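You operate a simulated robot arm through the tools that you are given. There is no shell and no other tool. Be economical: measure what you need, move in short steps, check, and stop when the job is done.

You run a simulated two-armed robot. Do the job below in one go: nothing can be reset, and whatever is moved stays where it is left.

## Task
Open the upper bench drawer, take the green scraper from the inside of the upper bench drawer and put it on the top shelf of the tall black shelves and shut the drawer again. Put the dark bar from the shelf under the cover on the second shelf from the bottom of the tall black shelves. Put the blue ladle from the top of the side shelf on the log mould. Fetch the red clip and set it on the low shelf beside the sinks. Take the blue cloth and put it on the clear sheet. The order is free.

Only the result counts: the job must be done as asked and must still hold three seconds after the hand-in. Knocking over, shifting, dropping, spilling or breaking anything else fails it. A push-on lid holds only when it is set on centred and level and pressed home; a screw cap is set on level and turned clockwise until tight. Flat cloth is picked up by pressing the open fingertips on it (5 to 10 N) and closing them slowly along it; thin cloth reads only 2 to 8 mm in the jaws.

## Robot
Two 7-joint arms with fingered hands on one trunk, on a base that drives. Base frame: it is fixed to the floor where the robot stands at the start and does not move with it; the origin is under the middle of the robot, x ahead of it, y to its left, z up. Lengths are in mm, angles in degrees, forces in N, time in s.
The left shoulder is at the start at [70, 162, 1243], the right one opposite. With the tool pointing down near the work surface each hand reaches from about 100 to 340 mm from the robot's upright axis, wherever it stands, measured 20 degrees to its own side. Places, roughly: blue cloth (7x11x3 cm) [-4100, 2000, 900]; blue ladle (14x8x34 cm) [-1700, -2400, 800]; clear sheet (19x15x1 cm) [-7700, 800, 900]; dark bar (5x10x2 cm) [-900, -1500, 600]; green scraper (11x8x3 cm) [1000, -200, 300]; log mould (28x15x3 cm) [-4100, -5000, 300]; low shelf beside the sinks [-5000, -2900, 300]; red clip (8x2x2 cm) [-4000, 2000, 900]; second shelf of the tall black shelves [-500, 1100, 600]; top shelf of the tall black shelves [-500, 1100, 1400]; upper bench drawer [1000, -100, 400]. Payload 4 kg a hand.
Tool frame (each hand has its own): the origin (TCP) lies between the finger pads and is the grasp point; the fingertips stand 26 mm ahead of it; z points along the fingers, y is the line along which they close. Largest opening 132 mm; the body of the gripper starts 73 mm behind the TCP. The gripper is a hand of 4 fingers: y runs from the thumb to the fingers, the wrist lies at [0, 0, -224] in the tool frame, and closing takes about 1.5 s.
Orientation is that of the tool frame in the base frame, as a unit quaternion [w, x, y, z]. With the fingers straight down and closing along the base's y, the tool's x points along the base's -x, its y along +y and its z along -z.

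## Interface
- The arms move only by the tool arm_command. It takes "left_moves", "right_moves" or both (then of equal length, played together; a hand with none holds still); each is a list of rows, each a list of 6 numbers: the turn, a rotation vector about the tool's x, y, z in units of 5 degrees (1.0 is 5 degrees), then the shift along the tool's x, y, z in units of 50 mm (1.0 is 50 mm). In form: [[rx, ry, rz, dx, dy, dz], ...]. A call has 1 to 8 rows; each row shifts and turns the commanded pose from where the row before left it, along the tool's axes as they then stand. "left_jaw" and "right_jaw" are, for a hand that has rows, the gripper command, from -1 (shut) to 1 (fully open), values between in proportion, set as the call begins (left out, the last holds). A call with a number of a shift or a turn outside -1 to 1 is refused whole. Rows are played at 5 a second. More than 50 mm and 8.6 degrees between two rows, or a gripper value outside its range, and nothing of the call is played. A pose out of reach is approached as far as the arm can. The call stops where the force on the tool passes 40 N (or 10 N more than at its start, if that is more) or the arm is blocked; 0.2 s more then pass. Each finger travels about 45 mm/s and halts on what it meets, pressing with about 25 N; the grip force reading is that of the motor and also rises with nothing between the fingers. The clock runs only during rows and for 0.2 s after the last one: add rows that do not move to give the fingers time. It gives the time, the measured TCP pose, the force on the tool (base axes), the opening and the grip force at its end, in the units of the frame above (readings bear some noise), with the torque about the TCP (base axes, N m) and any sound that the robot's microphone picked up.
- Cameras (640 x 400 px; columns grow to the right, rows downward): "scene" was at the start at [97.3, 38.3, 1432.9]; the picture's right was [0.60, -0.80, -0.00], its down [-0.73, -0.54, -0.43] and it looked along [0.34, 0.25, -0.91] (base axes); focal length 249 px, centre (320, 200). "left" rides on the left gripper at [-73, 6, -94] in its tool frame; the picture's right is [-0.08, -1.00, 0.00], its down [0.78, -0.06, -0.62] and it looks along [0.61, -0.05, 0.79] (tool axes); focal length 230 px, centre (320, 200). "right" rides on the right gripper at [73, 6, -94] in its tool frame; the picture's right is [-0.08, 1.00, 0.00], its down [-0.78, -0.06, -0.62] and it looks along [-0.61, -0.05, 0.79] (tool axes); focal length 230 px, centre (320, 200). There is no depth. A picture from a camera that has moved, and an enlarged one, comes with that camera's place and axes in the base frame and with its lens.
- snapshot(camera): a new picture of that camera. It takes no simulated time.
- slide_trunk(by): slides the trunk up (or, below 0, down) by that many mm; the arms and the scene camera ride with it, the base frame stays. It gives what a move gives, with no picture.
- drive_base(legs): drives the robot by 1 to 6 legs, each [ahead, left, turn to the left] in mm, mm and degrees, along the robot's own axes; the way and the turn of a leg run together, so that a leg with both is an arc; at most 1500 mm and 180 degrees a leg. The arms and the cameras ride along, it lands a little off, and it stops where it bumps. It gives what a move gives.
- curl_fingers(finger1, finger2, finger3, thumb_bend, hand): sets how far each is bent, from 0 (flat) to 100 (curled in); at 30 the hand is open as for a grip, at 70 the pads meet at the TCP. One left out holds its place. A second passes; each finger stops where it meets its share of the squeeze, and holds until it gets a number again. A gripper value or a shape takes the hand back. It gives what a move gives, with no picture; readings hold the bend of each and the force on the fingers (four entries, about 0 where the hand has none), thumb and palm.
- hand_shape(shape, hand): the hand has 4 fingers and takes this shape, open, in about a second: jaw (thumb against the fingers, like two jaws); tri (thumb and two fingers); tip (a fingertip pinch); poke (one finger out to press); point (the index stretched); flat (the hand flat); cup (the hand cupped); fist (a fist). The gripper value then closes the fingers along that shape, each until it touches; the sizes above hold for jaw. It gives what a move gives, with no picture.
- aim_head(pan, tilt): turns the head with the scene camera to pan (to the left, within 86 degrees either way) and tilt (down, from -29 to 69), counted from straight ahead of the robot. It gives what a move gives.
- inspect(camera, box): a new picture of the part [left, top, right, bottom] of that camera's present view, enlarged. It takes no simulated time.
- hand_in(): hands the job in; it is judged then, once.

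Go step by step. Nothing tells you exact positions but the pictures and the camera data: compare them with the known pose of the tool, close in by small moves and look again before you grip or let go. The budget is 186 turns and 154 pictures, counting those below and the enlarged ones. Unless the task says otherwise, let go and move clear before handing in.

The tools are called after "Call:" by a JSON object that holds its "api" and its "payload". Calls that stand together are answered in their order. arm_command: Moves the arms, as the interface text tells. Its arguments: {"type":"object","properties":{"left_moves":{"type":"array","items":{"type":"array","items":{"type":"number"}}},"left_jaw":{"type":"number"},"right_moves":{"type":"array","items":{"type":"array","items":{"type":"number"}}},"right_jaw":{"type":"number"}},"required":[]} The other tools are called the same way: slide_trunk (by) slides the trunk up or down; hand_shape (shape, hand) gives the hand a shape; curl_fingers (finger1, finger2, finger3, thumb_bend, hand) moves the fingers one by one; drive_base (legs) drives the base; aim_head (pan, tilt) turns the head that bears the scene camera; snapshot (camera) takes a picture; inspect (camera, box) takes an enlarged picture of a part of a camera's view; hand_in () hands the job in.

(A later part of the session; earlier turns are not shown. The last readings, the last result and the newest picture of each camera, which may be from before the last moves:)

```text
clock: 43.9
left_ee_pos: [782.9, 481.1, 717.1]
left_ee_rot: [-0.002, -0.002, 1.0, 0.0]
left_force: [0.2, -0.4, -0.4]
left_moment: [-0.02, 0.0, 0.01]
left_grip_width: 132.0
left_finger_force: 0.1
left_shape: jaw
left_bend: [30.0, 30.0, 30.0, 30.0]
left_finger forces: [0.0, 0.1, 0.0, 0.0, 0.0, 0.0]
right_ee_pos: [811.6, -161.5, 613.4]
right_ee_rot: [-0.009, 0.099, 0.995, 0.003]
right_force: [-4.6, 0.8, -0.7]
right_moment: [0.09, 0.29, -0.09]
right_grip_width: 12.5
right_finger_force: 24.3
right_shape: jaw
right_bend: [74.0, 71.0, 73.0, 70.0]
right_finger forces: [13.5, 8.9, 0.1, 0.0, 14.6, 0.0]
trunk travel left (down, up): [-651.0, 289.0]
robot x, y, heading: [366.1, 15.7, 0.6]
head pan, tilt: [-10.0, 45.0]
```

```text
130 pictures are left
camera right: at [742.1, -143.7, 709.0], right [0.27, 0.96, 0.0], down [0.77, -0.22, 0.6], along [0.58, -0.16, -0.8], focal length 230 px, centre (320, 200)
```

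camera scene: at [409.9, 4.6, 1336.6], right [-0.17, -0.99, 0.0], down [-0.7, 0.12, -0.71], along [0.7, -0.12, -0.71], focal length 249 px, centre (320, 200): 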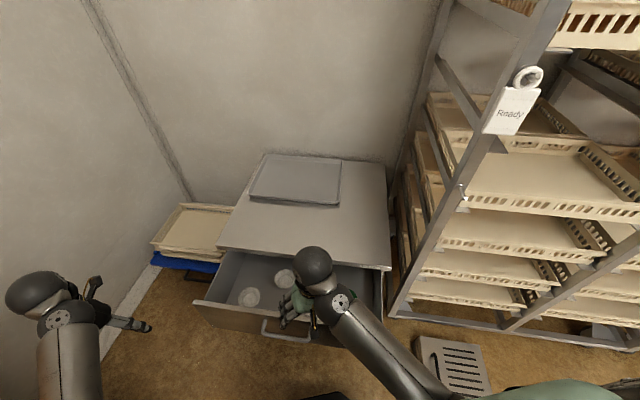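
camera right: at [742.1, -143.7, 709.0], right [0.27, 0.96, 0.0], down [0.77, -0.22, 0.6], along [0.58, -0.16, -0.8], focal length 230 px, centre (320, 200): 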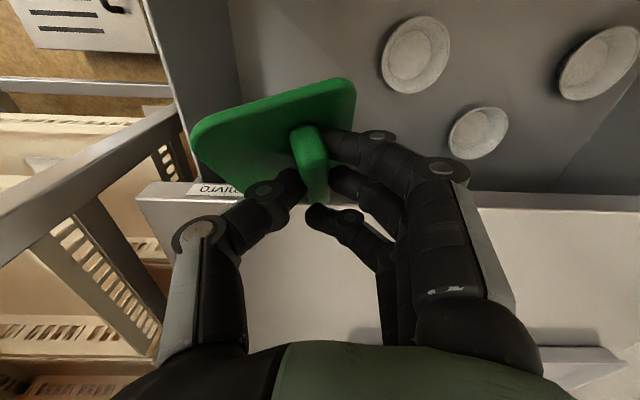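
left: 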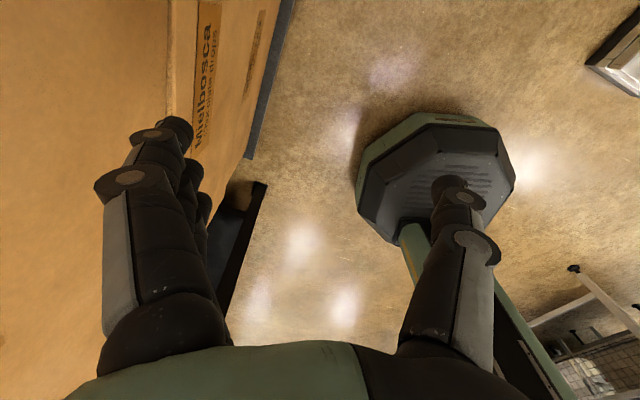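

The scraper swivelled a little but is held. I raise slightly, back away from the drawer, then pull the right hand in so the left can push the drawer shut.

Call:
{"api": "slide_trunk", "payload": {"by": 60}}

Call:
{"api": "drive_base", "payload": {"legs": [[-300, 0, 0]]}}

Call:
{"api": "arm_command", "payload": {"right_moves": [[0, 0, 0, 0.7, 0.1, 0], [0, 0, 0, 0.7, 0.1, 0], [0, 0, 0, 0.7, 0.1, 0], [0, 0, 0, 0.7, 0.1, 0], [0, 0, 0, 0.7, 0.1, 0], [0, 0, 0, 0, 0, 0]], "left_moves": [[0, 0, 0, 0, -1, 0], [0, 0, 0, -0.2, -1, 0], [0, 0, 0, -0.2, -1, 0], [0, 0, 0, -0.2, -1, 0], [0, 0, 0, -0.2, -1, 0], [0, 0, 0, 0, -1, 0]], "left_jaw": -1}}

Call:
{"api": "snapshot", "payload": {"camera": "scene"}}

Call:
{"api": "snapshot", "payload": {"camera": "right"}}

```text
clock: 44.9
left_ee_pos: [782.9, 480.1, 777.3]
left_ee_rot: [0.0, -0.003, 1.0, 0.0]
left_force: [0.1, -0.8, 0.8]
left_moment: [-0.01, 0.0, 0.01]
left_grip_width: 131.8
left_finger_force: 0.0
left_shape: jaw
left_bend: [30.0, 30.0, 30.0, 30.0]
left_finger forces: [0.0, 0.0, 0.0, 0.1, 0.0, 0.0]
right_ee_pos: [810.3, -162.6, 674.1]
right_ee_rot: [-0.009, 0.1, 0.995, 0.004]
right_force: [-0.1, -0.3, 1.0]
right_moment: [0.03, -0.01, -0.01]
right_grip_width: 12.5
right_finger_force: 25.1
right_shape: jaw
right_bend: [73.0, 71.0, 73.0, 71.0]
right_finger forces: [7.0, 9.1, 2.8, 0.0, 15.0, 0.0]
trunk travel left (down, up): [-711.0, 229.0]
robot x, y, heading: [363.1, 16.0, 0.3]
head pan, tilt: [-10.0, 45.0]
```

```text
clock: 47.0
left_ee_pos: [476.5, 478.1, 777.9]
left_ee_rot: [-0.001, -0.003, 1.0, 0.0]
left_force: [0.2, -0.6, -0.2]
left_moment: [0.03, 0.06, -0.02]
left_grip_width: 132.1
left_finger_force: 0.1
left_shape: jaw
left_bend: [30.0, 30.0, 30.0, 30.0]
left_finger forces: [0.1, 0.1, 0.0, 0.1, 0.0, 0.0]
right_ee_pos: [504.0, -164.9, 675.2]
right_ee_rot: [-0.009, 0.1, 0.995, 0.003]
right_force: [0.6, 0.5, -0.9]
right_moment: [0.02, 0.0, 0.01]
right_grip_width: 12.4
right_finger_force: 24.9
right_shape: jaw
right_bend: [73.0, 71.0, 73.0, 71.0]
right_finger forces: [7.0, 9.0, 2.8, 0.0, 15.0, 0.0]
trunk travel left (down, up): [-711.0, 229.0]
robot x, y, heading: [58.7, 13.9, 0.4]
head pan, tilt: [-10.0, 45.0]
```

```text
refused: row 2 steps farther than a row can; nothing moved
```

```text
129 pictures are left
camera scene: at [187.2, 4.1, 1446.8], right [-0.17, -0.99, 0.0], down [-0.7, 0.12, -0.71], along [0.7, -0.12, -0.71], focal length 249 px, centre (320, 200)
```

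scene: 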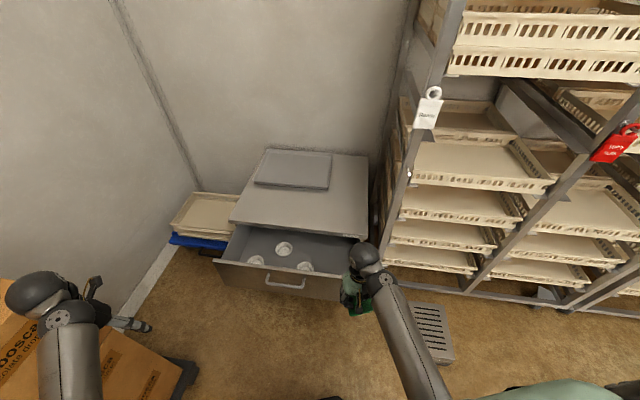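

```text
128 pictures are left
camera right: at [436.2, -145.8, 769.0], right [0.27, 0.96, 0.0], down [0.77, -0.22, 0.6], along [0.58, -0.16, -0.8], focal length 230 px, centre (320, 200)
```

right: 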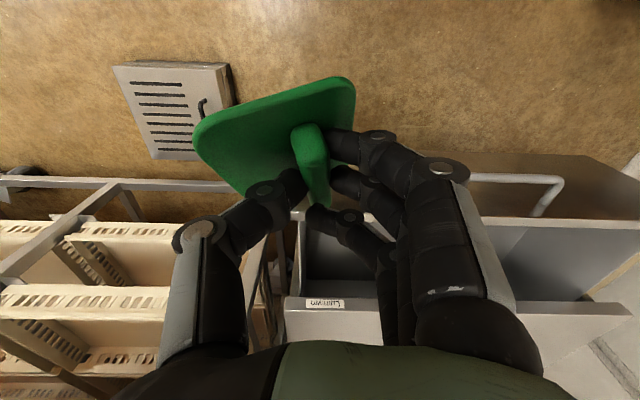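

The scraper is held well. I redo the arm moves within the step limit.

Call:
{"api": "arm_command", "payload": {"right_moves": [[0, 0, 0, 0.6, 0.1, 0], [0, 0, 0, 0.6, 0.1, 0], [0, 0, 0, 0.6, 0.1, 0], [0, 0, 0, 0.6, 0.1, 0], [0, 0, 0, 0.6, 0.1, 0], [0, 0, 0, 0.6, 0, 0], [0, 0, 0, 0, 0, 0]], "left_moves": [[0, 0, 0, -0.1, -0.9, 0], [0, 0, 0, -0.1, -0.9, 0], [0, 0, 0, -0.1, -0.9, 0], [0, 0, 0, -0.1, -0.9, 0], [0, 0, 0, -0.1, -0.9, 0], [0, 0, 0, -0.1, -0.9, 0], [0, 0, 0, 0, -0.8, 0]], "left_jaw": -1}}

Call:
{"api": "snapshot", "payload": {"camera": "scene"}}

```text
clock: 48.6
left_ee_pos: [511.3, 168.6, 777.8]
left_ee_rot: [0.0, -0.002, 1.0, 0.0]
left_force: [-0.2, -0.8, -0.7]
left_moment: [-0.03, 0.05, 0.02]
left_grip_width: 0.0
left_finger_force: 0.1
left_shape: jaw
left_bend: [65.0, 63.0, 65.0, 66.0]
left_finger forces: [0.0, 0.1, 0.0, 0.0, 0.0, 0.1]
right_ee_pos: [330.0, -104.4, 678.1]
right_ee_rot: [-0.01, 0.1, 0.995, 0.002]
right_force: [0.1, 0.1, -0.6]
right_moment: [0.02, 0.04, -0.01]
right_grip_width: 12.6
right_finger_force: 24.5
right_shape: jaw
right_bend: [73.0, 71.0, 73.0, 71.0]
right_finger forces: [6.7, 8.8, 2.7, 0.1, 14.9, 0.2]
trunk travel left (down, up): [-711.0, 229.0]
robot x, y, heading: [56.8, 14.2, 0.1]
head pan, tilt: [-10.0, 45.0]
```

```text
127 pictures are left
camera scene: at [188.4, 3.3, 1446.7], right [-0.17, -0.99, 0.0], down [-0.7, 0.12, -0.71], along [0.7, -0.12, -0.71], focal length 249 px, centre (320, 200)
```

scene: 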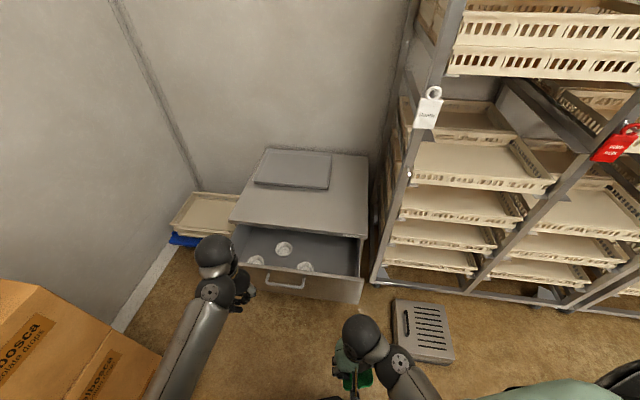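

I lower the left fist to the drawer-front height and push by driving ahead.

Call:
{"api": "slide_trunk", "payload": {"by": -295}}

Call:
{"api": "drive_base", "payload": {"legs": [[250, 0, 0]]}}

Call:
{"api": "snapshot", "payload": {"camera": "scene"}}

```text
clock: 51.5
left_ee_pos: [509.7, 169.6, 483.7]
left_ee_rot: [-0.001, -0.002, 1.0, 0.0]
left_force: [-0.2, -0.9, -0.5]
left_moment: [0.01, 0.0, 0.0]
left_grip_width: 0.0
left_finger_force: 25.0
left_shape: jaw
left_bend: [68.0, 59.0, 68.0, 66.0]
left_finger forces: [0.0, 0.0, 0.0, 0.0, 0.0, 0.0]
right_ee_pos: [330.8, -103.5, 382.8]
right_ee_rot: [-0.009, 0.099, 0.995, 0.002]
right_force: [-0.3, -0.6, -1.0]
right_moment: [0.02, 0.04, 0.01]
right_grip_width: 12.5
right_finger_force: 25.4
right_shape: jaw
right_bend: [73.0, 71.0, 73.0, 71.0]
right_finger forces: [6.7, 9.0, 2.6, 0.1, 15.0, 0.1]
trunk travel left (down, up): [-416.0, 524.0]
robot x, y, heading: [59.4, 16.1, 0.3]
head pan, tilt: [-10.0, 45.0]
```

```text
clock: 53.4
left_ee_pos: [761.0, 171.6, 483.0]
left_ee_rot: [-0.001, -0.005, 1.0, 0.0]
left_force: [-0.2, 0.0, -0.2]
left_moment: [0.02, -0.01, 0.01]
left_grip_width: 0.0
left_finger_force: 24.5
left_shape: jaw
left_bend: [68.0, 57.0, 68.0, 67.0]
left_finger forces: [0.0, 0.0, 0.1, 0.0, 0.0, 0.1]
right_ee_pos: [580.6, -102.9, 382.5]
right_ee_rot: [-0.011, 0.098, 0.995, 0.003]
right_force: [0.5, -0.1, -0.9]
right_moment: [0.04, -0.01, -0.01]
right_grip_width: 12.3
right_finger_force: 24.2
right_shape: jaw
right_bend: [73.0, 71.0, 73.0, 71.0]
right_finger forces: [6.7, 9.0, 2.6, 0.1, 14.9, 0.0]
trunk travel left (down, up): [-416.0, 524.0]
robot x, y, heading: [309.7, 14.0, 0.5]
head pan, tilt: [-10.0, 45.0]
```

```text
126 pictures are left
camera scene: at [438.5, 6.1, 1151.7], right [-0.17, -0.99, 0.0], down [-0.7, 0.12, -0.71], along [0.7, -0.12, -0.71], focal length 249 px, centre (320, 200)
```

scene: 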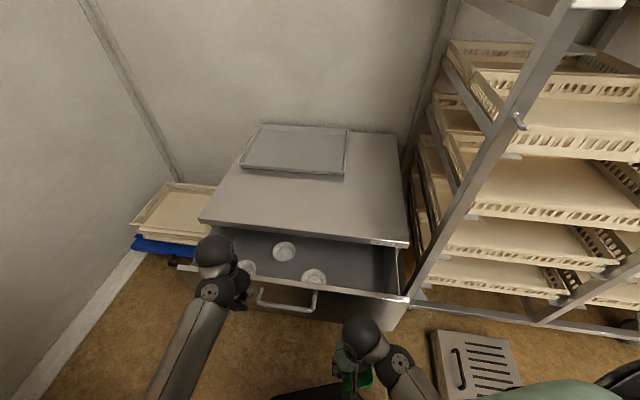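

The drawer is moving in, so I keep pushing.

Call:
{"api": "drive_base", "payload": {"legs": [[115, 0, 0]]}}

Call:
{"api": "snapshot", "payload": {"camera": "scene"}}

```text
clock: 54.6
left_ee_pos: [874.3, 173.2, 482.7]
left_ee_rot: [-0.001, -0.004, 1.0, 0.0]
left_force: [1.0, 0.0, 0.3]
left_moment: [0.02, 0.0, -0.02]
left_grip_width: 0.0
left_finger_force: 24.8
left_shape: jaw
left_bend: [68.0, 57.0, 68.0, 67.0]
left_finger forces: [0.0, 0.1, 0.1, 0.0, 0.0, 0.0]
right_ee_pos: [695.0, -101.3, 382.7]
right_ee_rot: [-0.01, 0.099, 0.995, 0.003]
right_force: [0.4, 0.1, -0.4]
right_moment: [0.02, -0.02, 0.01]
right_grip_width: 12.4
right_finger_force: 25.0
right_shape: jaw
right_bend: [73.0, 71.0, 73.0, 71.0]
right_finger forces: [6.8, 8.9, 2.6, 0.0, 14.8, 0.1]
trunk travel left (down, up): [-416.0, 524.0]
robot x, y, heading: [423.1, 18.4, 0.6]
head pan, tilt: [-10.0, 45.0]
```

```text
125 pictures are left
camera scene: at [551.6, 6.7, 1151.6], right [-0.17, -0.99, 0.0], down [-0.7, 0.12, -0.71], along [0.7, -0.12, -0.71], focal length 249 px, centre (320, 200)
```

scene: 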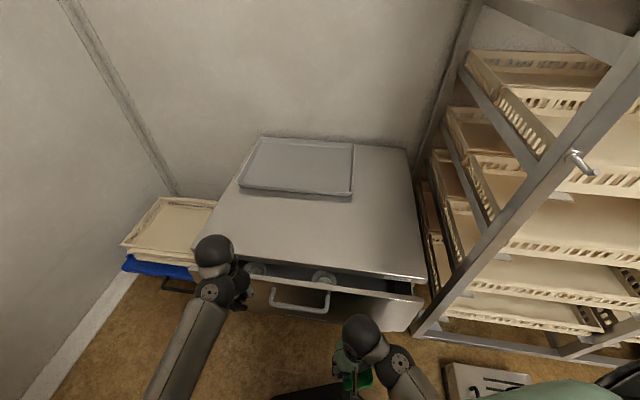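

About 50 mm remains, so I keep driving.

Call:
{"api": "drive_base", "payload": {"legs": [[45, 0, 0]]}}

Call:
{"api": "arm_command", "payload": {"left_moves": [[0, 0, 0, -0.15, 0, 0], [0, 0, 0, -0.15, 0, 0], [0, 0, 0, -0.15, 0, 0], [0, 0, 0, -0.15, 0, 0], [0, 0, 0, 0, 0, 0]]}}

Call:
{"api": "snapshot", "payload": {"camera": "scene"}}

```text
clock: 55.5
left_ee_pos: [918.5, 172.9, 482.0]
left_ee_rot: [0.001, -0.003, 1.0, 0.001]
left_force: [-0.5, 0.8, -0.6]
left_moment: [-0.01, 0.05, 0.0]
left_grip_width: 0.1
left_finger_force: 25.1
left_shape: jaw
left_bend: [68.0, 57.0, 68.0, 67.0]
left_finger forces: [0.0, 0.1, 0.0, 0.1, 0.1, 0.0]
right_ee_pos: [738.3, -101.3, 383.0]
right_ee_rot: [-0.01, 0.1, 0.995, 0.003]
right_force: [-0.5, -0.1, -0.8]
right_moment: [0.03, -0.01, 0.0]
right_grip_width: 12.3
right_finger_force: 24.7
right_shape: jaw
right_bend: [73.0, 71.0, 73.0, 71.0]
right_finger forces: [6.6, 8.9, 2.6, 0.0, 14.9, 0.0]
trunk travel left (down, up): [-416.0, 524.0]
robot x, y, heading: [467.1, 18.1, 0.2]
head pan, tilt: [-10.0, 45.0]
```

```text
clock: 56.7
left_ee_pos: [943.3, 171.8, 483.6]
left_ee_rot: [-0.002, -0.002, 1.0, 0.0]
left_force: [-39.0, -0.7, 3.5]
left_moment: [-0.1, -2.12, -0.19]
left_grip_width: 0.2
left_finger_force: 25.0
left_shape: jaw
left_bend: [68.0, 57.0, 68.0, 67.0]
left_finger forces: [21.0, 0.0, 0.0, 0.0, 14.7, 3.0]
right_ee_pos: [736.3, -101.0, 383.6]
right_ee_rot: [-0.009, 0.099, 0.995, 0.004]
right_force: [0.7, 0.1, -0.9]
right_moment: [0.04, -0.01, 0.01]
right_grip_width: 12.4
right_finger_force: 24.9
right_shape: jaw
right_bend: [73.0, 71.0, 73.0, 71.0]
right_finger forces: [6.7, 8.9, 2.5, 0.0, 14.9, 0.1]
trunk travel left (down, up): [-416.0, 524.0]
robot x, y, heading: [468.4, 16.9, 0.6]
head pan, tilt: [-10.0, 45.0]
```

```text
124 pictures are left
camera scene: at [591.3, 6.8, 1152.2], right [-0.17, -0.99, 0.0], down [-0.69, 0.12, -0.71], along [0.7, -0.12, -0.7], focal length 249 px, centre (320, 200)
```

scene: 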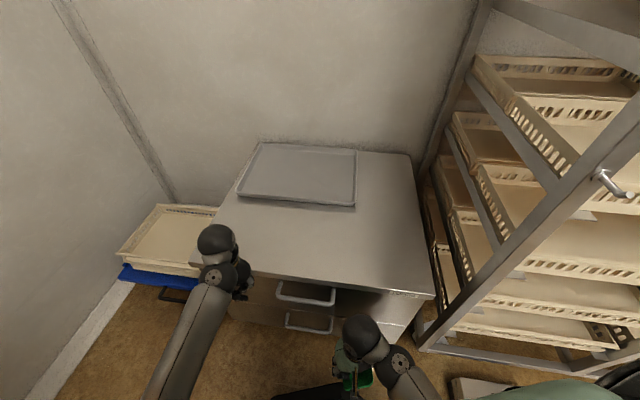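

The push met a firm stop at 39 N, so the drawer should be shut. I back away and check.

Call:
{"api": "arm_command", "payload": {"left_moves": [[0, 0, 0, 0.5, 0, 0], [0, 0, 0, 0.5, 0, 0], [0, 0, 0, 0, 0, 0]]}}

Call:
{"api": "drive_base", "payload": {"legs": [[-430, 0, 0]]}}

Call:
{"api": "inspect", "payload": {"camera": "scene", "box": [160, 60, 480, 260]}}

Call:
{"api": "aim_head", "payload": {"pan": 86, "tilt": 0}}

Call:
{"api": "slide_trunk", "payload": {"by": 300}}

Call:
{"api": "snapshot", "payload": {"camera": "scene"}}

```text
clock: 57.5
left_ee_pos: [898.4, 173.5, 483.7]
left_ee_rot: [0.001, -0.004, 1.0, 0.0]
left_force: [-0.4, 0.1, -0.4]
left_moment: [-0.01, -0.03, 0.0]
left_grip_width: 0.1
left_finger_force: 24.4
left_shape: jaw
left_bend: [68.0, 57.0, 68.0, 67.0]
left_finger forces: [0.1, 0.1, 0.0, 0.0, 0.1, 0.0]
right_ee_pos: [737.9, -102.3, 383.5]
right_ee_rot: [-0.01, 0.099, 0.995, 0.002]
right_force: [-0.1, -0.8, -0.9]
right_moment: [0.02, 0.0, 0.01]
right_grip_width: 12.7
right_finger_force: 24.8
right_shape: jaw
right_bend: [73.0, 71.0, 73.0, 71.0]
right_finger forces: [6.7, 9.0, 2.6, 0.0, 14.8, 0.0]
trunk travel left (down, up): [-416.0, 524.0]
robot x, y, heading: [467.1, 16.2, 0.0]
head pan, tilt: [-10.0, 45.0]
```

```text
clock: 60.1
left_ee_pos: [461.2, 170.0, 483.7]
left_ee_rot: [0.001, -0.003, 1.0, 0.001]
left_force: [-0.1, 0.0, 0.1]
left_moment: [-0.03, -0.02, -0.01]
left_grip_width: 0.0
left_finger_force: 24.5
left_shape: jaw
left_bend: [68.0, 57.0, 68.0, 67.0]
left_finger forces: [0.0, 0.0, 0.1, 0.0, 0.0, 0.0]
right_ee_pos: [300.6, -104.4, 383.2]
right_ee_rot: [-0.009, 0.1, 0.995, 0.002]
right_force: [-0.6, -0.1, -0.7]
right_moment: [-0.02, -0.02, -0.03]
right_grip_width: 12.6
right_finger_force: 25.2
right_shape: jaw
right_bend: [73.0, 71.0, 73.0, 71.0]
right_finger forces: [6.6, 9.1, 2.6, 0.1, 14.9, 0.0]
trunk travel left (down, up): [-416.0, 524.0]
robot x, y, heading: [29.1, 19.1, 0.4]
head pan, tilt: [-10.0, 45.0]
```

```text
2.00 times, centred on (320, 160) of scene
camera zoom: at [157.5, 4.6, 1151.8], right [-0.17, -0.99, 0.0], down [-0.7, 0.12, -0.71], along [0.7, -0.12, -0.71], focal length 498 px, centre (320, 280)
```

zoom: 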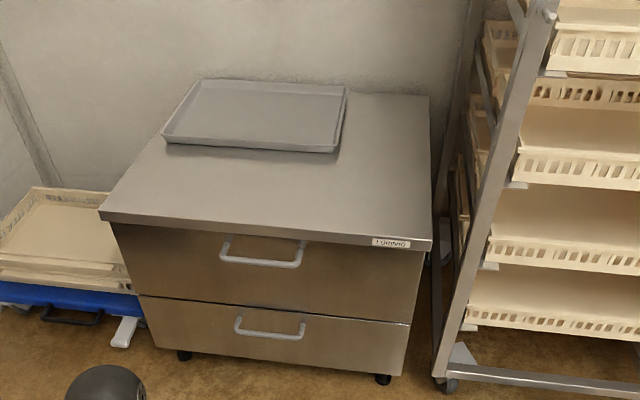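

```text
clock: 61.8
left_ee_pos: [461.3, 170.6, 484.0]
left_ee_rot: [0.0, -0.003, 1.0, 0.0]
left_force: [-0.3, 0.2, -0.1]
left_moment: [0.0, -0.01, -0.02]
left_grip_width: 0.1
left_finger_force: 25.1
left_shape: jaw
left_bend: [68.0, 57.0, 68.0, 67.0]
left_finger forces: [0.0, 0.1, 0.0, 0.0, 0.0, 0.0]
right_ee_pos: [300.4, -104.2, 383.1]
right_ee_rot: [-0.009, 0.1, 0.995, 0.003]
right_force: [0.4, -0.3, -0.8]
right_moment: [0.01, -0.03, -0.02]
right_grip_width: 12.5
right_finger_force: 25.2
right_shape: jaw
right_bend: [73.0, 71.0, 73.0, 71.0]
right_finger forces: [6.7, 9.0, 2.6, 0.0, 14.9, 0.0]
trunk travel left (down, up): [-416.0, 524.0]
robot x, y, heading: [30.9, 16.7, -0.1]
head pan, tilt: [85.9, 0.0]
```

```text
clock: 64.8
left_ee_pos: [460.2, 168.5, 784.2]
left_ee_rot: [0.001, -0.002, 1.0, -0.001]
left_force: [-0.3, 0.8, 0.1]
left_moment: [-0.04, -0.04, 0.01]
left_grip_width: 0.0
left_finger_force: 24.9
left_shape: jaw
left_bend: [68.0, 57.0, 68.0, 67.0]
left_finger forces: [0.1, 0.0, 0.1, 0.0, 0.0, 0.0]
right_ee_pos: [300.2, -104.1, 682.7]
right_ee_rot: [-0.01, 0.101, 0.995, 0.003]
right_force: [-0.3, 0.0, -0.7]
right_moment: [0.01, 0.04, 0.0]
right_grip_width: 12.5
right_finger_force: 25.0
right_shape: jaw
right_bend: [73.0, 71.0, 73.0, 71.0]
right_finger forces: [6.7, 8.9, 2.5, 0.0, 14.9, 0.1]
trunk travel left (down, up): [-716.0, 224.0]
robot x, y, heading: [28.4, 17.1, 0.4]
head pan, tilt: [85.9, 0.0]
```

```text
122 pictures are left
camera scene: at [84.0, 108.3, 1522.7], right [1.0, -0.07, 0.0], down [0.0, 0.0, -1.0], along [0.07, 1.0, 0.0], focal length 249 px, centre (320, 200)
```

scene: 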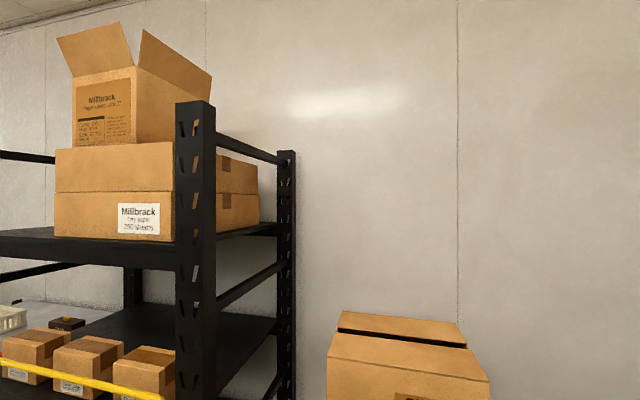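

The drawer is closed. I back along the corridor and turn left to face the tall black shelves and find free space.

Call:
{"api": "drive_base", "payload": {"legs": [[-630, 0, 0], [0, 0, 90]]}}

Call:
{"api": "aim_head", "payload": {"pan": 0, "tilt": 10}}

Call:
{"api": "slide_trunk", "payload": {"by": 220}}

Call:
{"api": "snapshot", "payload": {"camera": "scene"}}

```text
clock: 72.2
left_ee_pos: [-754.7, 443.7, 784.5]
left_ee_rot: [0.0, 0.711, -0.703, -0.001]
left_force: [-0.7, -0.4, 0.4]
left_moment: [-0.01, 0.02, -0.02]
left_grip_width: 0.0
left_finger_force: 25.3
left_shape: jaw
left_bend: [68.0, 57.0, 68.0, 67.0]
left_finger forces: [0.0, 0.1, 0.0, 0.1, 0.0, 0.0]
right_ee_pos: [-479.8, 286.2, 683.3]
right_ee_rot: [-0.008, -0.635, 0.772, -0.005]
right_force: [-0.1, 0.1, -1.3]
right_moment: [-0.01, 0.03, -0.02]
right_grip_width: 12.2
right_finger_force: 25.4
right_shape: jaw
right_bend: [73.0, 71.0, 73.0, 71.0]
right_finger forces: [6.4, 8.9, 2.6, 0.0, 14.9, 0.1]
trunk travel left (down, up): [-716.0, 224.0]
robot x, y, heading: [-593.7, 11.8, 90.7]
head pan, tilt: [85.9, 0.0]
```

```text
clock: 73.8
left_ee_pos: [-755.0, 443.9, 783.1]
left_ee_rot: [0.0, 0.712, -0.703, 0.0]
left_force: [-0.1, -0.7, -0.5]
left_moment: [0.0, -0.03, -0.01]
left_grip_width: 0.0
left_finger_force: 24.9
left_shape: jaw
left_bend: [68.0, 57.0, 68.0, 67.0]
left_finger forces: [0.0, 0.0, 0.1, 0.0, 0.0, 0.0]
right_ee_pos: [-481.1, 286.1, 683.8]
right_ee_rot: [-0.008, -0.635, 0.772, -0.004]
right_force: [0.2, -0.2, -0.4]
right_moment: [-0.01, 0.01, -0.05]
right_grip_width: 12.2
right_finger_force: 25.1
right_shape: jaw
right_bend: [73.0, 71.0, 73.0, 71.0]
right_finger forces: [6.4, 9.0, 2.6, 0.1, 14.8, 0.0]
trunk travel left (down, up): [-716.0, 224.0]
robot x, y, heading: [-598.8, 15.6, 90.7]
head pan, tilt: [0.0, 10.0]
```

```text
clock: 76.1
left_ee_pos: [-754.0, 443.1, 1003.7]
left_ee_rot: [-0.001, 0.711, -0.703, -0.001]
left_force: [-0.7, 0.2, 0.0]
left_moment: [0.0, -0.02, -0.02]
left_grip_width: 0.1
left_finger_force: 25.1
left_shape: jaw
left_bend: [68.0, 57.0, 68.0, 67.0]
left_finger forces: [0.1, 0.1, 0.1, 0.1, 0.1, 0.0]
right_ee_pos: [-479.1, 285.3, 903.3]
right_ee_rot: [-0.009, -0.636, 0.772, -0.005]
right_force: [-0.1, 0.2, -0.8]
right_moment: [0.0, 0.02, -0.01]
right_grip_width: 12.3
right_finger_force: 25.3
right_shape: jaw
right_bend: [73.0, 71.0, 73.0, 71.0]
right_finger forces: [6.5, 9.1, 2.6, 0.0, 14.9, 0.0]
trunk travel left (down, up): [-936.0, 4.0]
robot x, y, heading: [-599.2, 12.4, 90.7]
head pan, tilt: [0.0, 10.0]
```

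```text
121 pictures are left
camera scene: at [-601.4, 159.2, 1726.7], right [1.0, 0.01, 0.0], down [0.0, -0.17, -0.98], along [-0.01, 0.98, -0.17], focal length 249 px, centre (320, 200)
```

scene: 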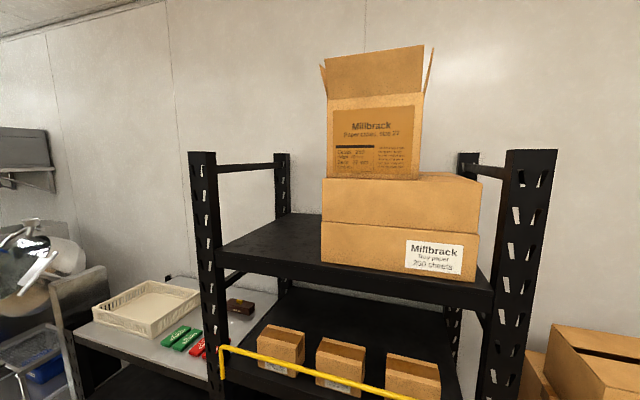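

The top shelf's left half is free. Before placing I check how the scraper sits in the right hand.

Call:
{"api": "aim_head", "payload": {"pan": -40, "tilt": 68}}

Call:
{"api": "inspect", "payload": {"camera": "scene", "box": [220, 120, 460, 270]}}

Call:
{"api": "inspect", "payload": {"camera": "right", "box": [140, 40, 460, 240]}}

```text
clock: 77.4
left_ee_pos: [-754.7, 444.0, 1003.8]
left_ee_rot: [-0.001, 0.712, -0.702, -0.001]
left_force: [-0.4, -0.3, 0.3]
left_moment: [-0.04, -0.01, -0.01]
left_grip_width: 0.2
left_finger_force: 24.7
left_shape: jaw
left_bend: [68.0, 57.0, 68.0, 67.0]
left_finger forces: [0.0, 0.0, 0.0, 0.0, 0.0, 0.0]
right_ee_pos: [-479.2, 285.3, 904.5]
right_ee_rot: [-0.009, -0.635, 0.772, -0.006]
right_force: [-0.1, -0.1, -1.1]
right_moment: [0.01, 0.0, -0.02]
right_grip_width: 12.3
right_finger_force: 25.2
right_shape: jaw
right_bend: [73.0, 71.0, 73.0, 71.0]
right_finger forces: [6.5, 9.1, 2.6, 0.0, 14.9, 0.0]
trunk travel left (down, up): [-936.0, 4.0]
robot x, y, heading: [-599.9, 16.9, 90.7]
head pan, tilt: [-40.0, 68.0]
```

```text
2.67 times, centred on (340, 195) of scene
camera zoom: at [-564.3, 110.3, 1643.7], right [0.77, -0.63, 0.0], down [-0.59, -0.72, -0.38], along [0.24, 0.29, -0.93], focal length 664 px, centre (267, 213)
```

zoom: 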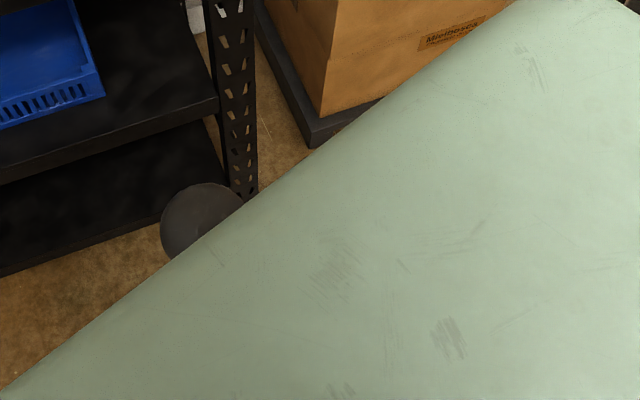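

```text
2.00 times, centred on (300, 140) of right
camera zoom: at [-497.6, 216.1, 998.0], right [-0.96, 0.27, 0.0], down [0.22, 0.77, 0.6], along [0.16, 0.58, -0.8], focal length 460 px, centre (360, 320)
```

zoom: 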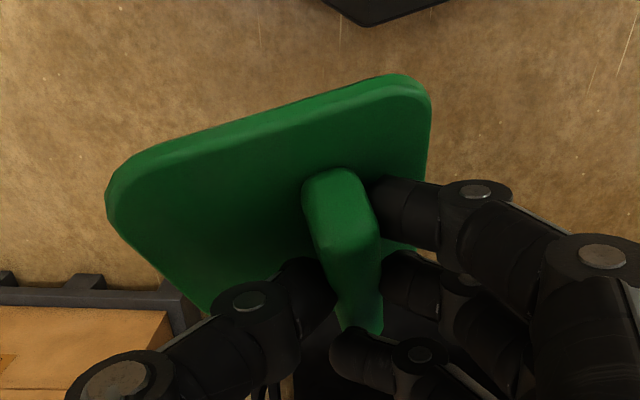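

The forward end of the scraper droops in the grip, so pitching the hand forward about 40° should level the plate. I test how high the hand can go in that pose.

Call:
{"api": "arm_command", "payload": {"right_moves": [[0, -1, 0, 0, 0, -0.7], [0, -1, 0, 0, 0, -0.7], [0, -1, 0, 0, 0, -0.7], [0, -1, 0, 0, 0, -0.7], [0, -1, 0, 0, 0, -0.7], [0, -1, 0, 0, 0, -0.7], [0, -1, 0, 0, 0, -0.7], [0, -1, 0, 0, 0, -0.7]]}}

Call:
{"api": "aim_head", "payload": {"pan": -25, "tilt": 30}}

Call:
{"api": "snapshot", "payload": {"camera": "scene"}}

```text
clock: 79.2
left_ee_pos: [-755.4, 443.9, 1002.1]
left_ee_rot: [0.0, 0.711, -0.703, 0.0]
left_force: [-0.8, -0.4, -0.7]
left_moment: [-0.01, 0.0, -0.02]
left_grip_width: 0.0
left_finger_force: 25.8
left_shape: jaw
left_bend: [68.0, 57.0, 68.0, 67.0]
left_finger forces: [0.0, 0.1, 0.0, 0.0, 0.1, 0.1]
right_ee_pos: [-477.6, 283.1, 1048.0]
right_ee_rot: [0.249, -0.6, 0.729, 0.215]
right_force: [1.3, 0.1, -0.6]
right_moment: [-0.03, -0.02, 0.02]
right_grip_width: 12.4
right_finger_force: 24.7
right_shape: jaw
right_bend: [73.0, 71.0, 73.0, 71.0]
right_finger forces: [6.7, 9.0, 2.0, 0.1, 14.8, 0.1]
right hand out of reach, approached as far as the arm can: row 4, 5, 6, 7, 8
trunk travel left (down, up): [-936.0, 4.0]
robot x, y, heading: [-597.8, 12.1, 90.6]
head pan, tilt: [-40.0, 68.0]
```

```text
clock: 80.2
left_ee_pos: [-754.0, 443.3, 1004.5]
left_ee_rot: [0.0, 0.712, -0.702, 0.0]
left_force: [0.2, -0.2, -0.3]
left_moment: [-0.03, -0.01, -0.01]
left_grip_width: 0.0
left_finger_force: 25.0
left_shape: jaw
left_bend: [68.0, 57.0, 68.0, 67.0]
left_finger forces: [0.0, 0.0, 0.0, 0.0, 0.0, 0.1]
right_ee_pos: [-476.9, 283.2, 1047.7]
right_ee_rot: [0.249, -0.601, 0.729, 0.214]
right_force: [-0.6, 0.5, -0.6]
right_moment: [0.02, -0.01, -0.01]
right_grip_width: 12.0
right_finger_force: 25.4
right_shape: jaw
right_bend: [73.0, 71.0, 73.0, 71.0]
right_finger forces: [6.8, 8.9, 2.0, 0.1, 14.8, 0.0]
trunk travel left (down, up): [-936.0, 4.0]
robot x, y, heading: [-597.2, 10.3, 90.6]
head pan, tilt: [-25.0, 30.0]
```

```text
118 pictures are left
camera scene: at [-563.4, 148.3, 1694.3], right [0.91, -0.41, 0.0], down [-0.21, -0.46, -0.87], along [0.36, 0.79, -0.5], focal length 249 px, centre (320, 200)
```

scene: 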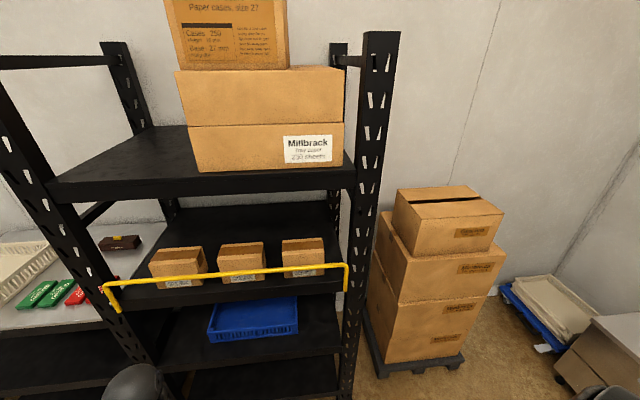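

The hand is limited close to the body, so I extend it forward to see whether it can rise there.

Call:
{"api": "arm_command", "payload": {"right_moves": [[0, 0, 0, -0.69, 0, 0.58], [0, 0, 0, -0.69, 0, 0.58], [0, 0, 0, -0.69, 0, 0.58], [0, 0, 0, -0.69, 0, 0.58], [0, 0, 0, -0.69, 0, 0.58], [0, 0, 0, 0, 0, 0]]}}

Call:
{"api": "aim_head", "payload": {"pan": 0, "tilt": 35}}

Call:
{"api": "snapshot", "payload": {"camera": "scene"}}

```text
clock: 81.6
left_ee_pos: [-754.0, 442.7, 1003.6]
left_ee_rot: [-0.001, 0.711, -0.703, -0.001]
left_force: [-0.7, -0.7, 0.5]
left_moment: [0.0, 0.01, 0.01]
left_grip_width: 0.0
left_finger_force: 24.9
left_shape: jaw
left_bend: [68.0, 57.0, 68.0, 67.0]
left_finger forces: [0.0, 0.1, 0.0, 0.0, 0.0, 0.0]
right_ee_pos: [-434.5, 504.7, 1039.3]
right_ee_rot: [0.256, -0.599, 0.729, 0.213]
right_force: [0.2, 0.1, 0.0]
right_moment: [0.0, 0.03, 0.02]
right_grip_width: 12.2
right_finger_force: 24.4
right_shape: jaw
right_bend: [73.0, 71.0, 73.0, 71.0]
right_finger forces: [6.4, 9.7, 0.9, 0.0, 14.9, 0.0]
trunk travel left (down, up): [-936.0, 4.0]
robot x, y, heading: [-597.9, 13.8, 90.7]
head pan, tilt: [-25.0, 30.0]
```

```text
clock: 82.5
left_ee_pos: [-754.4, 444.2, 1004.2]
left_ee_rot: [-0.001, 0.712, -0.702, 0.0]
left_force: [-0.2, 0.6, 0.0]
left_moment: [0.03, -0.03, -0.02]
left_grip_width: 0.0
left_finger_force: 25.2
left_shape: jaw
left_bend: [68.0, 57.0, 68.0, 67.0]
left_finger forces: [0.2, 0.0, 0.0, 0.0, 0.0, 0.0]
right_ee_pos: [-433.9, 506.0, 1040.1]
right_ee_rot: [0.255, -0.599, 0.729, 0.212]
right_force: [0.0, 0.0, -1.6]
right_moment: [-0.01, 0.02, 0.0]
right_grip_width: 12.2
right_finger_force: 24.6
right_shape: jaw
right_bend: [73.0, 71.0, 73.0, 71.0]
right_finger forces: [6.4, 9.8, 0.9, 0.1, 14.9, 0.0]
trunk travel left (down, up): [-936.0, 4.0]
robot x, y, heading: [-598.9, 16.7, 90.4]
head pan, tilt: [0.0, 35.0]
```

```text
117 pictures are left
camera scene: at [-601.1, 154.7, 1686.5], right [1.0, 0.01, 0.0], down [0.01, -0.57, -0.82], along [-0.01, 0.82, -0.57], focal length 249 px, centre (320, 200)
```

scene: 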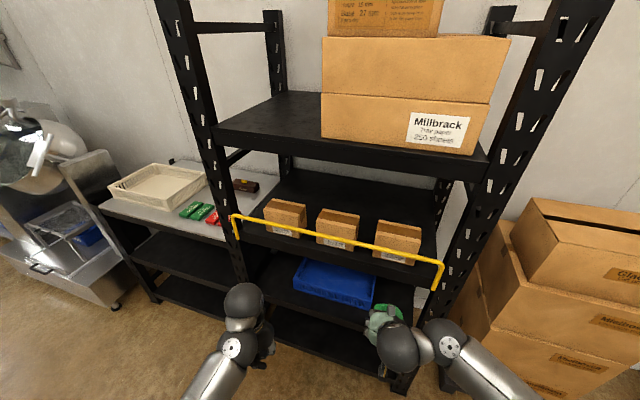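

The hand is now extended forward. I try raising it straight up from here.

Call:
{"api": "arm_command", "payload": {"right_moves": [[0, 0, 0, -0.62, 0, -0.75], [0, 0, 0, -0.62, 0, -0.75], [0, 0, 0, -0.62, 0, -0.75], [0, 0, 0, -0.62, 0, -0.75], [0, 0, 0, -0.62, 0, -0.75], [0, 0, 0, -0.62, 0, -0.75], [0, 0, 0, -0.62, 0, -0.75], [0, 0, 0, 0, 0, 0]]}}

```text
clock: 84.3
left_ee_pos: [-754.1, 443.6, 1004.6]
left_ee_rot: [-0.001, 0.711, -0.703, 0.0]
left_force: [0.5, -0.1, -0.4]
left_moment: [0.03, 0.03, 0.03]
left_grip_width: 0.1
left_finger_force: 24.8
left_shape: jaw
left_bend: [68.0, 57.0, 68.0, 67.0]
left_finger forces: [0.0, 0.1, 0.0, 0.0, 0.1, 0.0]
right_ee_pos: [-427.5, 505.7, 1230.9]
right_ee_rot: [0.256, -0.599, 0.728, 0.214]
right_force: [-0.6, 0.4, -0.3]
right_moment: [0.01, 0.0, 0.02]
right_grip_width: 12.1
right_finger_force: 24.7
right_shape: jaw
right_bend: [73.0, 71.0, 73.0, 71.0]
right_finger forces: [6.1, 9.7, 0.6, 0.1, 14.8, 0.0]
right hand out of reach, approached as far as the arm can: row 4, 5, 6, 7
trunk travel left (down, up): [-936.0, 4.0]
robot x, y, heading: [-597.1, 13.3, 90.8]
head pan, tilt: [0.0, 35.0]
```

It reached z=1231. I go further forward and then up again, since the shelf edge is still well ahead.

Call:
{"api": "arm_command", "payload": {"right_moves": [[0, 0, 0, -0.69, 0, 0.58], [0, 0, 0, -0.69, 0, 0.58], [0, 0, 0, -0.69, 0, 0.58], [0, 0, 0, -0.69, 0, 0.58], [0, 0, 0, -0.62, 0, -0.75], [0, 0, 0, -0.62, 0, -0.75], [0, 0, 0, -0.62, 0, -0.75], [0, 0, 0, -0.62, 0, -0.75]]}}

Call:
{"api": "arm_command", "payload": {"right_moves": [[0, 0, 0, -0.62, 0, -0.75], [0, 0, 0, -0.62, 0, -0.75], [0, 0, 0, 0, 0, 0]]}}

Call:
{"api": "snapshot", "payload": {"camera": "scene"}}

```text
clock: 86.1
left_ee_pos: [-754.0, 444.3, 1003.4]
left_ee_rot: [0.0, 0.711, -0.703, -0.001]
left_force: [-0.3, -0.4, -0.2]
left_moment: [0.0, 0.03, -0.01]
left_grip_width: 0.0
left_finger_force: 25.0
left_shape: jaw
left_bend: [68.0, 57.0, 68.0, 67.0]
left_finger forces: [0.0, 0.0, 0.0, 0.0, 0.0, 0.1]
right_ee_pos: [-388.2, 685.0, 1361.4]
right_ee_rot: [0.256, -0.598, 0.729, 0.212]
right_force: [0.0, 0.9, -0.6]
right_moment: [-0.02, -0.02, 0.01]
right_grip_width: 12.1
right_finger_force: 24.8
right_shape: jaw
right_bend: [73.0, 71.0, 73.0, 71.0]
right_finger forces: [5.9, 9.7, 0.4, 0.0, 14.9, 0.1]
right hand out of reach, approached as far as the arm can: row 7, 8
trunk travel left (down, up): [-936.0, 4.0]
robot x, y, heading: [-598.8, 13.3, 90.7]
head pan, tilt: [0.0, 35.0]
```

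```text
clock: 86.9
left_ee_pos: [-756.0, 440.7, 1005.0]
left_ee_rot: [-0.003, 0.711, -0.703, -0.002]
left_force: [0.3, -0.3, 0.2]
left_moment: [-0.03, -0.01, -0.01]
left_grip_width: 0.0
left_finger_force: 24.7
left_shape: jaw
left_bend: [68.0, 57.0, 68.0, 67.0]
left_finger forces: [0.0, 0.1, 0.0, 0.1, 0.0, 0.0]
right_ee_pos: [-378.9, 692.0, 1383.0]
right_ee_rot: [0.258, -0.598, 0.728, 0.214]
right_force: [-6.0, -18.4, -3.0]
right_moment: [-0.4, 0.21, 0.11]
right_grip_width: 13.1
right_finger_force: 25.4
right_shape: jaw
right_bend: [74.0, 71.0, 73.0, 72.0]
right_finger forces: [10.4, 13.1, 0.0, 0.1, 14.0, 0.0]
right hand out of reach, approached as far as the arm can: row 1, 2
trunk travel left (down, up): [-936.0, 4.0]
robot x, y, heading: [-599.7, 13.6, 90.4]
head pan, tilt: [0.0, 35.0]
```

```text
116 pictures are left
camera scene: at [-603.4, 147.9, 1687.1], right [1.0, 0.01, 0.0], down [0.01, -0.57, -0.82], along [-0.01, 0.82, -0.57], focal length 249 px, centre (320, 200)
```

scene: 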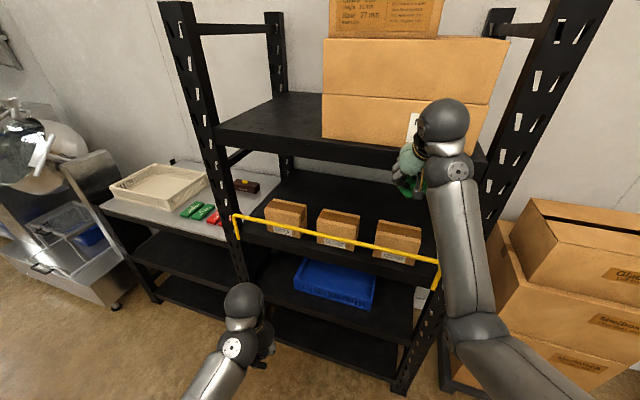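

The scraper touched the front edge of the shelf, so I back away at once. Then I'll square up to the shelf, which is yawed about -20°, at its free left half.

Call:
{"api": "drive_base", "payload": {"legs": [[-280, 0, 0]]}}

Call:
{"api": "arm_command", "payload": {"right_moves": [[0, 0, 0, -0.31, 0, -0.38], [0, 0, 0, -0.31, 0, -0.38], [0, 0, 0, 0, 0, 0]]}}

Call:
{"api": "aim_head", "payload": {"pan": 0, "tilt": 15}}

Call:
{"api": "snapshot", "payload": {"camera": "scene"}}

Call:
{"api": "snapshot", "payload": {"camera": "right"}}

```text
clock: 88.9
left_ee_pos: [-752.4, 167.3, 1002.6]
left_ee_rot: [0.001, 0.711, -0.703, 0.001]
left_force: [1.0, 0.5, 0.3]
left_moment: [-0.02, 0.01, 0.0]
left_grip_width: 0.0
left_finger_force: 25.0
left_shape: jaw
left_bend: [68.0, 57.0, 68.0, 67.0]
left_finger forces: [0.0, 0.0, 0.1, 0.0, 0.1, 0.0]
right_ee_pos: [-373.9, 420.6, 1379.8]
right_ee_rot: [0.255, -0.599, 0.729, 0.212]
right_force: [-0.6, -0.5, -0.8]
right_moment: [-0.01, 0.0, 0.02]
right_grip_width: 12.5
right_finger_force: 24.9
right_shape: jaw
right_bend: [73.0, 70.0, 73.0, 72.0]
right_finger forces: [5.1, 9.8, 0.0, 0.0, 15.2, 0.0]
trunk travel left (down, up): [-936.0, 4.0]
robot x, y, heading: [-593.3, -267.6, 90.6]
head pan, tilt: [0.0, 35.0]
```

```text
clock: 89.7
left_ee_pos: [-751.7, 165.6, 1004.7]
left_ee_rot: [0.0, 0.711, -0.703, -0.001]
left_force: [-0.1, -0.2, 0.9]
left_moment: [0.01, 0.0, 0.03]
left_grip_width: 0.0
left_finger_force: 25.0
left_shape: jaw
left_bend: [68.0, 57.0, 68.0, 67.0]
left_finger forces: [0.1, 0.0, 0.0, 0.0, 0.0, 0.1]
right_ee_pos: [-370.5, 421.9, 1387.5]
right_ee_rot: [0.256, -0.598, 0.728, 0.214]
right_force: [-0.5, 0.6, -0.4]
right_moment: [0.02, 0.0, 0.03]
right_grip_width: 12.3
right_finger_force: 25.3
right_shape: jaw
right_bend: [73.0, 70.0, 73.0, 72.0]
right_finger forces: [5.1, 9.9, 0.0, 0.0, 15.2, 0.0]
right hand out of reach, approached as far as the arm can: row 1, 2
trunk travel left (down, up): [-936.0, 4.0]
robot x, y, heading: [-596.2, -263.3, 90.2]
head pan, tilt: [0.0, 35.0]
```

```text
clock: 90.5
left_ee_pos: [-752.7, 166.2, 1003.1]
left_ee_rot: [0.0, 0.711, -0.703, 0.0]
left_force: [0.7, 0.2, 0.4]
left_moment: [-0.02, 0.0, 0.02]
left_grip_width: 0.0
left_finger_force: 25.1
left_shape: jaw
left_bend: [68.0, 57.0, 68.0, 67.0]
left_finger forces: [0.0, 0.1, 0.0, 0.1, 0.0, 0.0]
right_ee_pos: [-371.0, 421.3, 1387.0]
right_ee_rot: [0.256, -0.598, 0.729, 0.212]
right_force: [-0.6, 0.1, -1.0]
right_moment: [-0.01, 0.0, 0.03]
right_grip_width: 12.2
right_finger_force: 25.0
right_shape: jaw
right_bend: [73.0, 70.0, 73.0, 72.0]
right_finger forces: [5.2, 9.8, 0.0, 0.0, 15.2, 0.0]
trunk travel left (down, up): [-936.0, 4.0]
robot x, y, heading: [-597.2, -264.5, 90.6]
head pan, tilt: [0.0, 15.0]
```

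```text
115 pictures are left
camera scene: at [-598.4, -118.8, 1718.5], right [1.0, 0.01, 0.0], down [0.0, -0.26, -0.97], along [-0.01, 0.97, -0.26], focal length 249 px, centre (320, 200)
```

scene: 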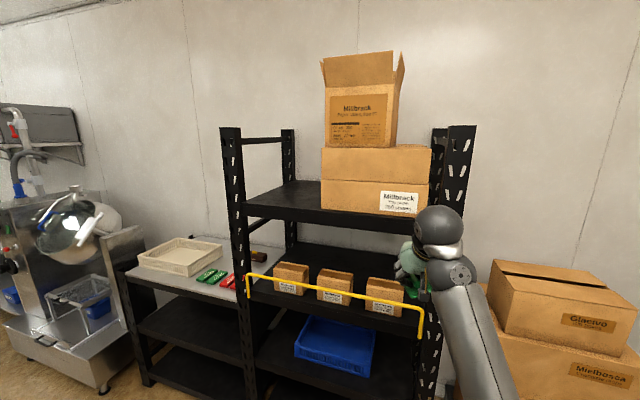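

```text
114 pictures are left
camera right: at [-397.7, 309.4, 1413.2], right [-0.97, 0.25, 0.05], down [0.11, 0.21, 0.97], along [0.23, 0.95, -0.23], focal length 230 px, centre (320, 200)
```

right: 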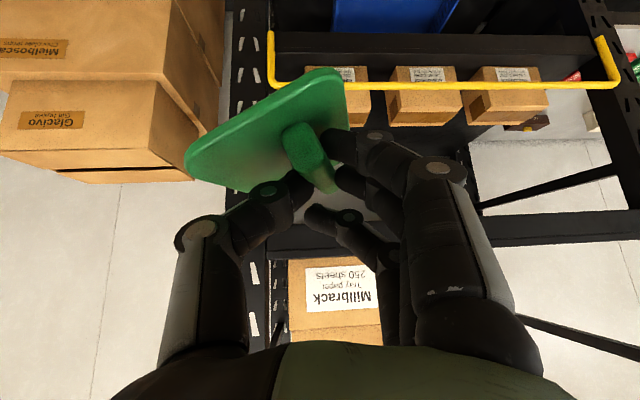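

The shelf top works out at z≈1412. I zoom in to get its front corners accurately.

Call:
{"api": "inspect", "payload": {"camera": "scene", "box": [200, 120, 480, 295]}}

```text
2.29 times, centred on (340, 208) of scene
camera zoom: at [-598.4, -118.8, 1718.5], right [1.0, 0.01, 0.0], down [0.0, -0.26, -0.97], along [-0.01, 0.97, -0.26], focal length 569 px, centre (274, 183)
```

zoom: 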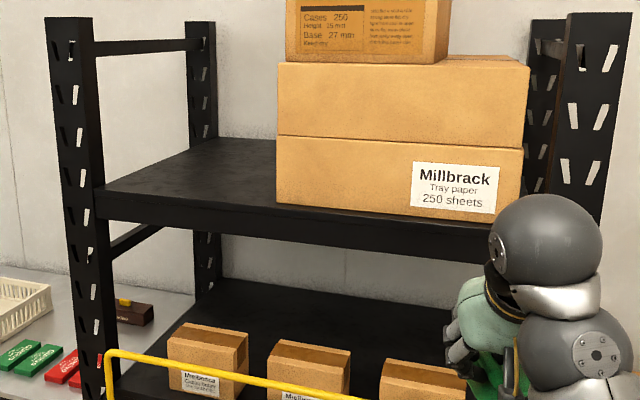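

I have the shelf geometry now: the front edge runs from (-965,967) to (-243,780), the box's left side is at x≈-604, and the top is at z 1412. I tuck the left hand in, square up to the shelf and shift left in front of the free area.

Call:
{"api": "arm_command", "payload": {"left_moves": [[0, 0, 0, 0.9, 0, 0], [0, 0, 0, 0.9, 0, 0], [0, 0, 0, 0.9, 0, 0], [0, 0, 0, 0, 0, 0]]}}

Call:
{"api": "drive_base", "payload": {"legs": [[0, 0, -15], [0, 670, 0]]}}

Call:
{"api": "arm_command", "payload": {"right_moves": [[0, 0, 0, -0.69, 0, 0.58], [0, 0, 0, -0.69, 0, 0.58], [0, 0, 0, -0.69, 0, 0.58], [0, 0, 0, -0.62, 0, -0.75], [0, 0, 0, -0.62, 0, -0.75], [0, 0, 0, -0.62, 0, -0.75], [0, 0, 0, 0, 0, 0]]}}

Call:
{"api": "snapshot", "payload": {"camera": "scene"}}

```text
clock: 91.5
left_ee_pos: [-750.1, 30.4, 1006.2]
left_ee_rot: [0.0, 0.712, -0.703, -0.001]
left_force: [-0.2, 0.3, 0.5]
left_moment: [-0.01, 0.01, 0.03]
left_grip_width: 0.2
left_finger_force: 24.7
left_shape: jaw
left_bend: [68.0, 57.0, 68.0, 67.0]
left_finger forces: [0.0, 0.0, 0.0, 0.0, 0.1, 0.0]
right_ee_pos: [-370.0, 422.9, 1385.7]
right_ee_rot: [0.256, -0.598, 0.729, 0.213]
right_force: [-0.4, 1.0, -0.2]
right_moment: [-0.01, 0.03, 0.01]
right_grip_width: 12.5
right_finger_force: 25.3
right_shape: jaw
right_bend: [73.0, 70.0, 73.0, 72.0]
right_finger forces: [5.2, 9.7, 0.0, 0.0, 15.2, 0.0]
trunk travel left (down, up): [-936.0, 4.0]
robot x, y, heading: [-595.6, -266.7, 90.8]
head pan, tilt: [0.0, 15.0]
```

```text
clock: 96.1
left_ee_pos: [-1312.0, 227.9, 1004.1]
left_ee_rot: [0.0, -0.612, 0.791, 0.001]
left_force: [1.1, 0.0, 0.2]
left_moment: [0.0, 0.01, -0.01]
left_grip_width: 0.1
left_finger_force: 25.0
left_shape: jaw
left_bend: [68.0, 57.0, 68.0, 67.0]
left_finger forces: [0.0, 0.0, 0.0, 0.1, 0.0, 0.0]
right_ee_pos: [-844.5, 506.6, 1385.8]
right_ee_rot: [0.281, -0.497, 0.801, 0.178]
right_force: [0.1, 0.1, -0.6]
right_moment: [0.01, 0.02, -0.01]
right_grip_width: 12.7
right_finger_force: 24.6
right_shape: jaw
right_bend: [73.0, 70.0, 73.0, 72.0]
right_finger forces: [5.2, 9.7, 0.1, 0.0, 15.2, 0.0]
trunk travel left (down, up): [-936.0, 4.0]
robot x, y, heading: [-1244.9, -95.3, 75.4]
head pan, tilt: [0.0, 15.0]
```

```text
clock: 97.7
left_ee_pos: [-1314.4, 229.4, 1004.7]
left_ee_rot: [0.0, -0.613, 0.79, 0.0]
left_force: [0.2, -0.3, 0.4]
left_moment: [-0.01, -0.01, -0.04]
left_grip_width: 0.2
left_finger_force: 24.9
left_shape: jaw
left_bend: [68.0, 57.0, 68.0, 67.0]
left_finger forces: [0.0, 0.1, 0.1, 0.1, 0.0, 0.0]
right_ee_pos: [-783.1, 627.4, 1530.0]
right_ee_rot: [0.281, -0.498, 0.801, 0.178]
right_force: [0.4, 0.4, -0.4]
right_moment: [0.02, -0.01, 0.02]
right_grip_width: 12.6
right_finger_force: 25.3
right_shape: jaw
right_bend: [73.0, 70.0, 73.0, 72.0]
right_finger forces: [5.3, 9.7, 0.1, 0.1, 15.2, 0.0]
trunk travel left (down, up): [-936.0, 4.0]
robot x, y, heading: [-1242.1, -98.3, 75.2]
head pan, tilt: [0.0, 15.0]
```

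```text
112 pictures are left
camera scene: at [-1206.9, 44.1, 1718.5], right [0.97, -0.25, 0.0], down [-0.07, -0.25, -0.97], along [0.24, 0.93, -0.26], focal length 249 px, centre (320, 200)
```

scene: 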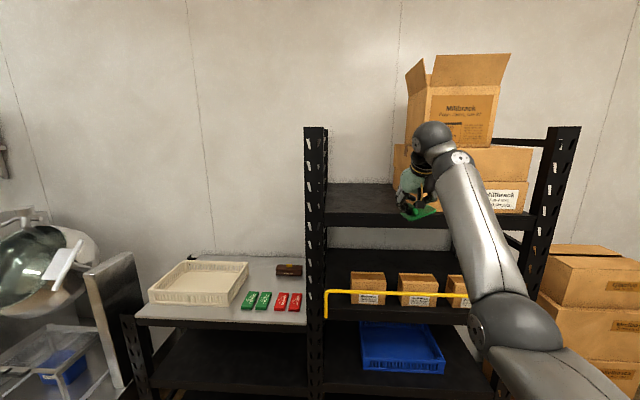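

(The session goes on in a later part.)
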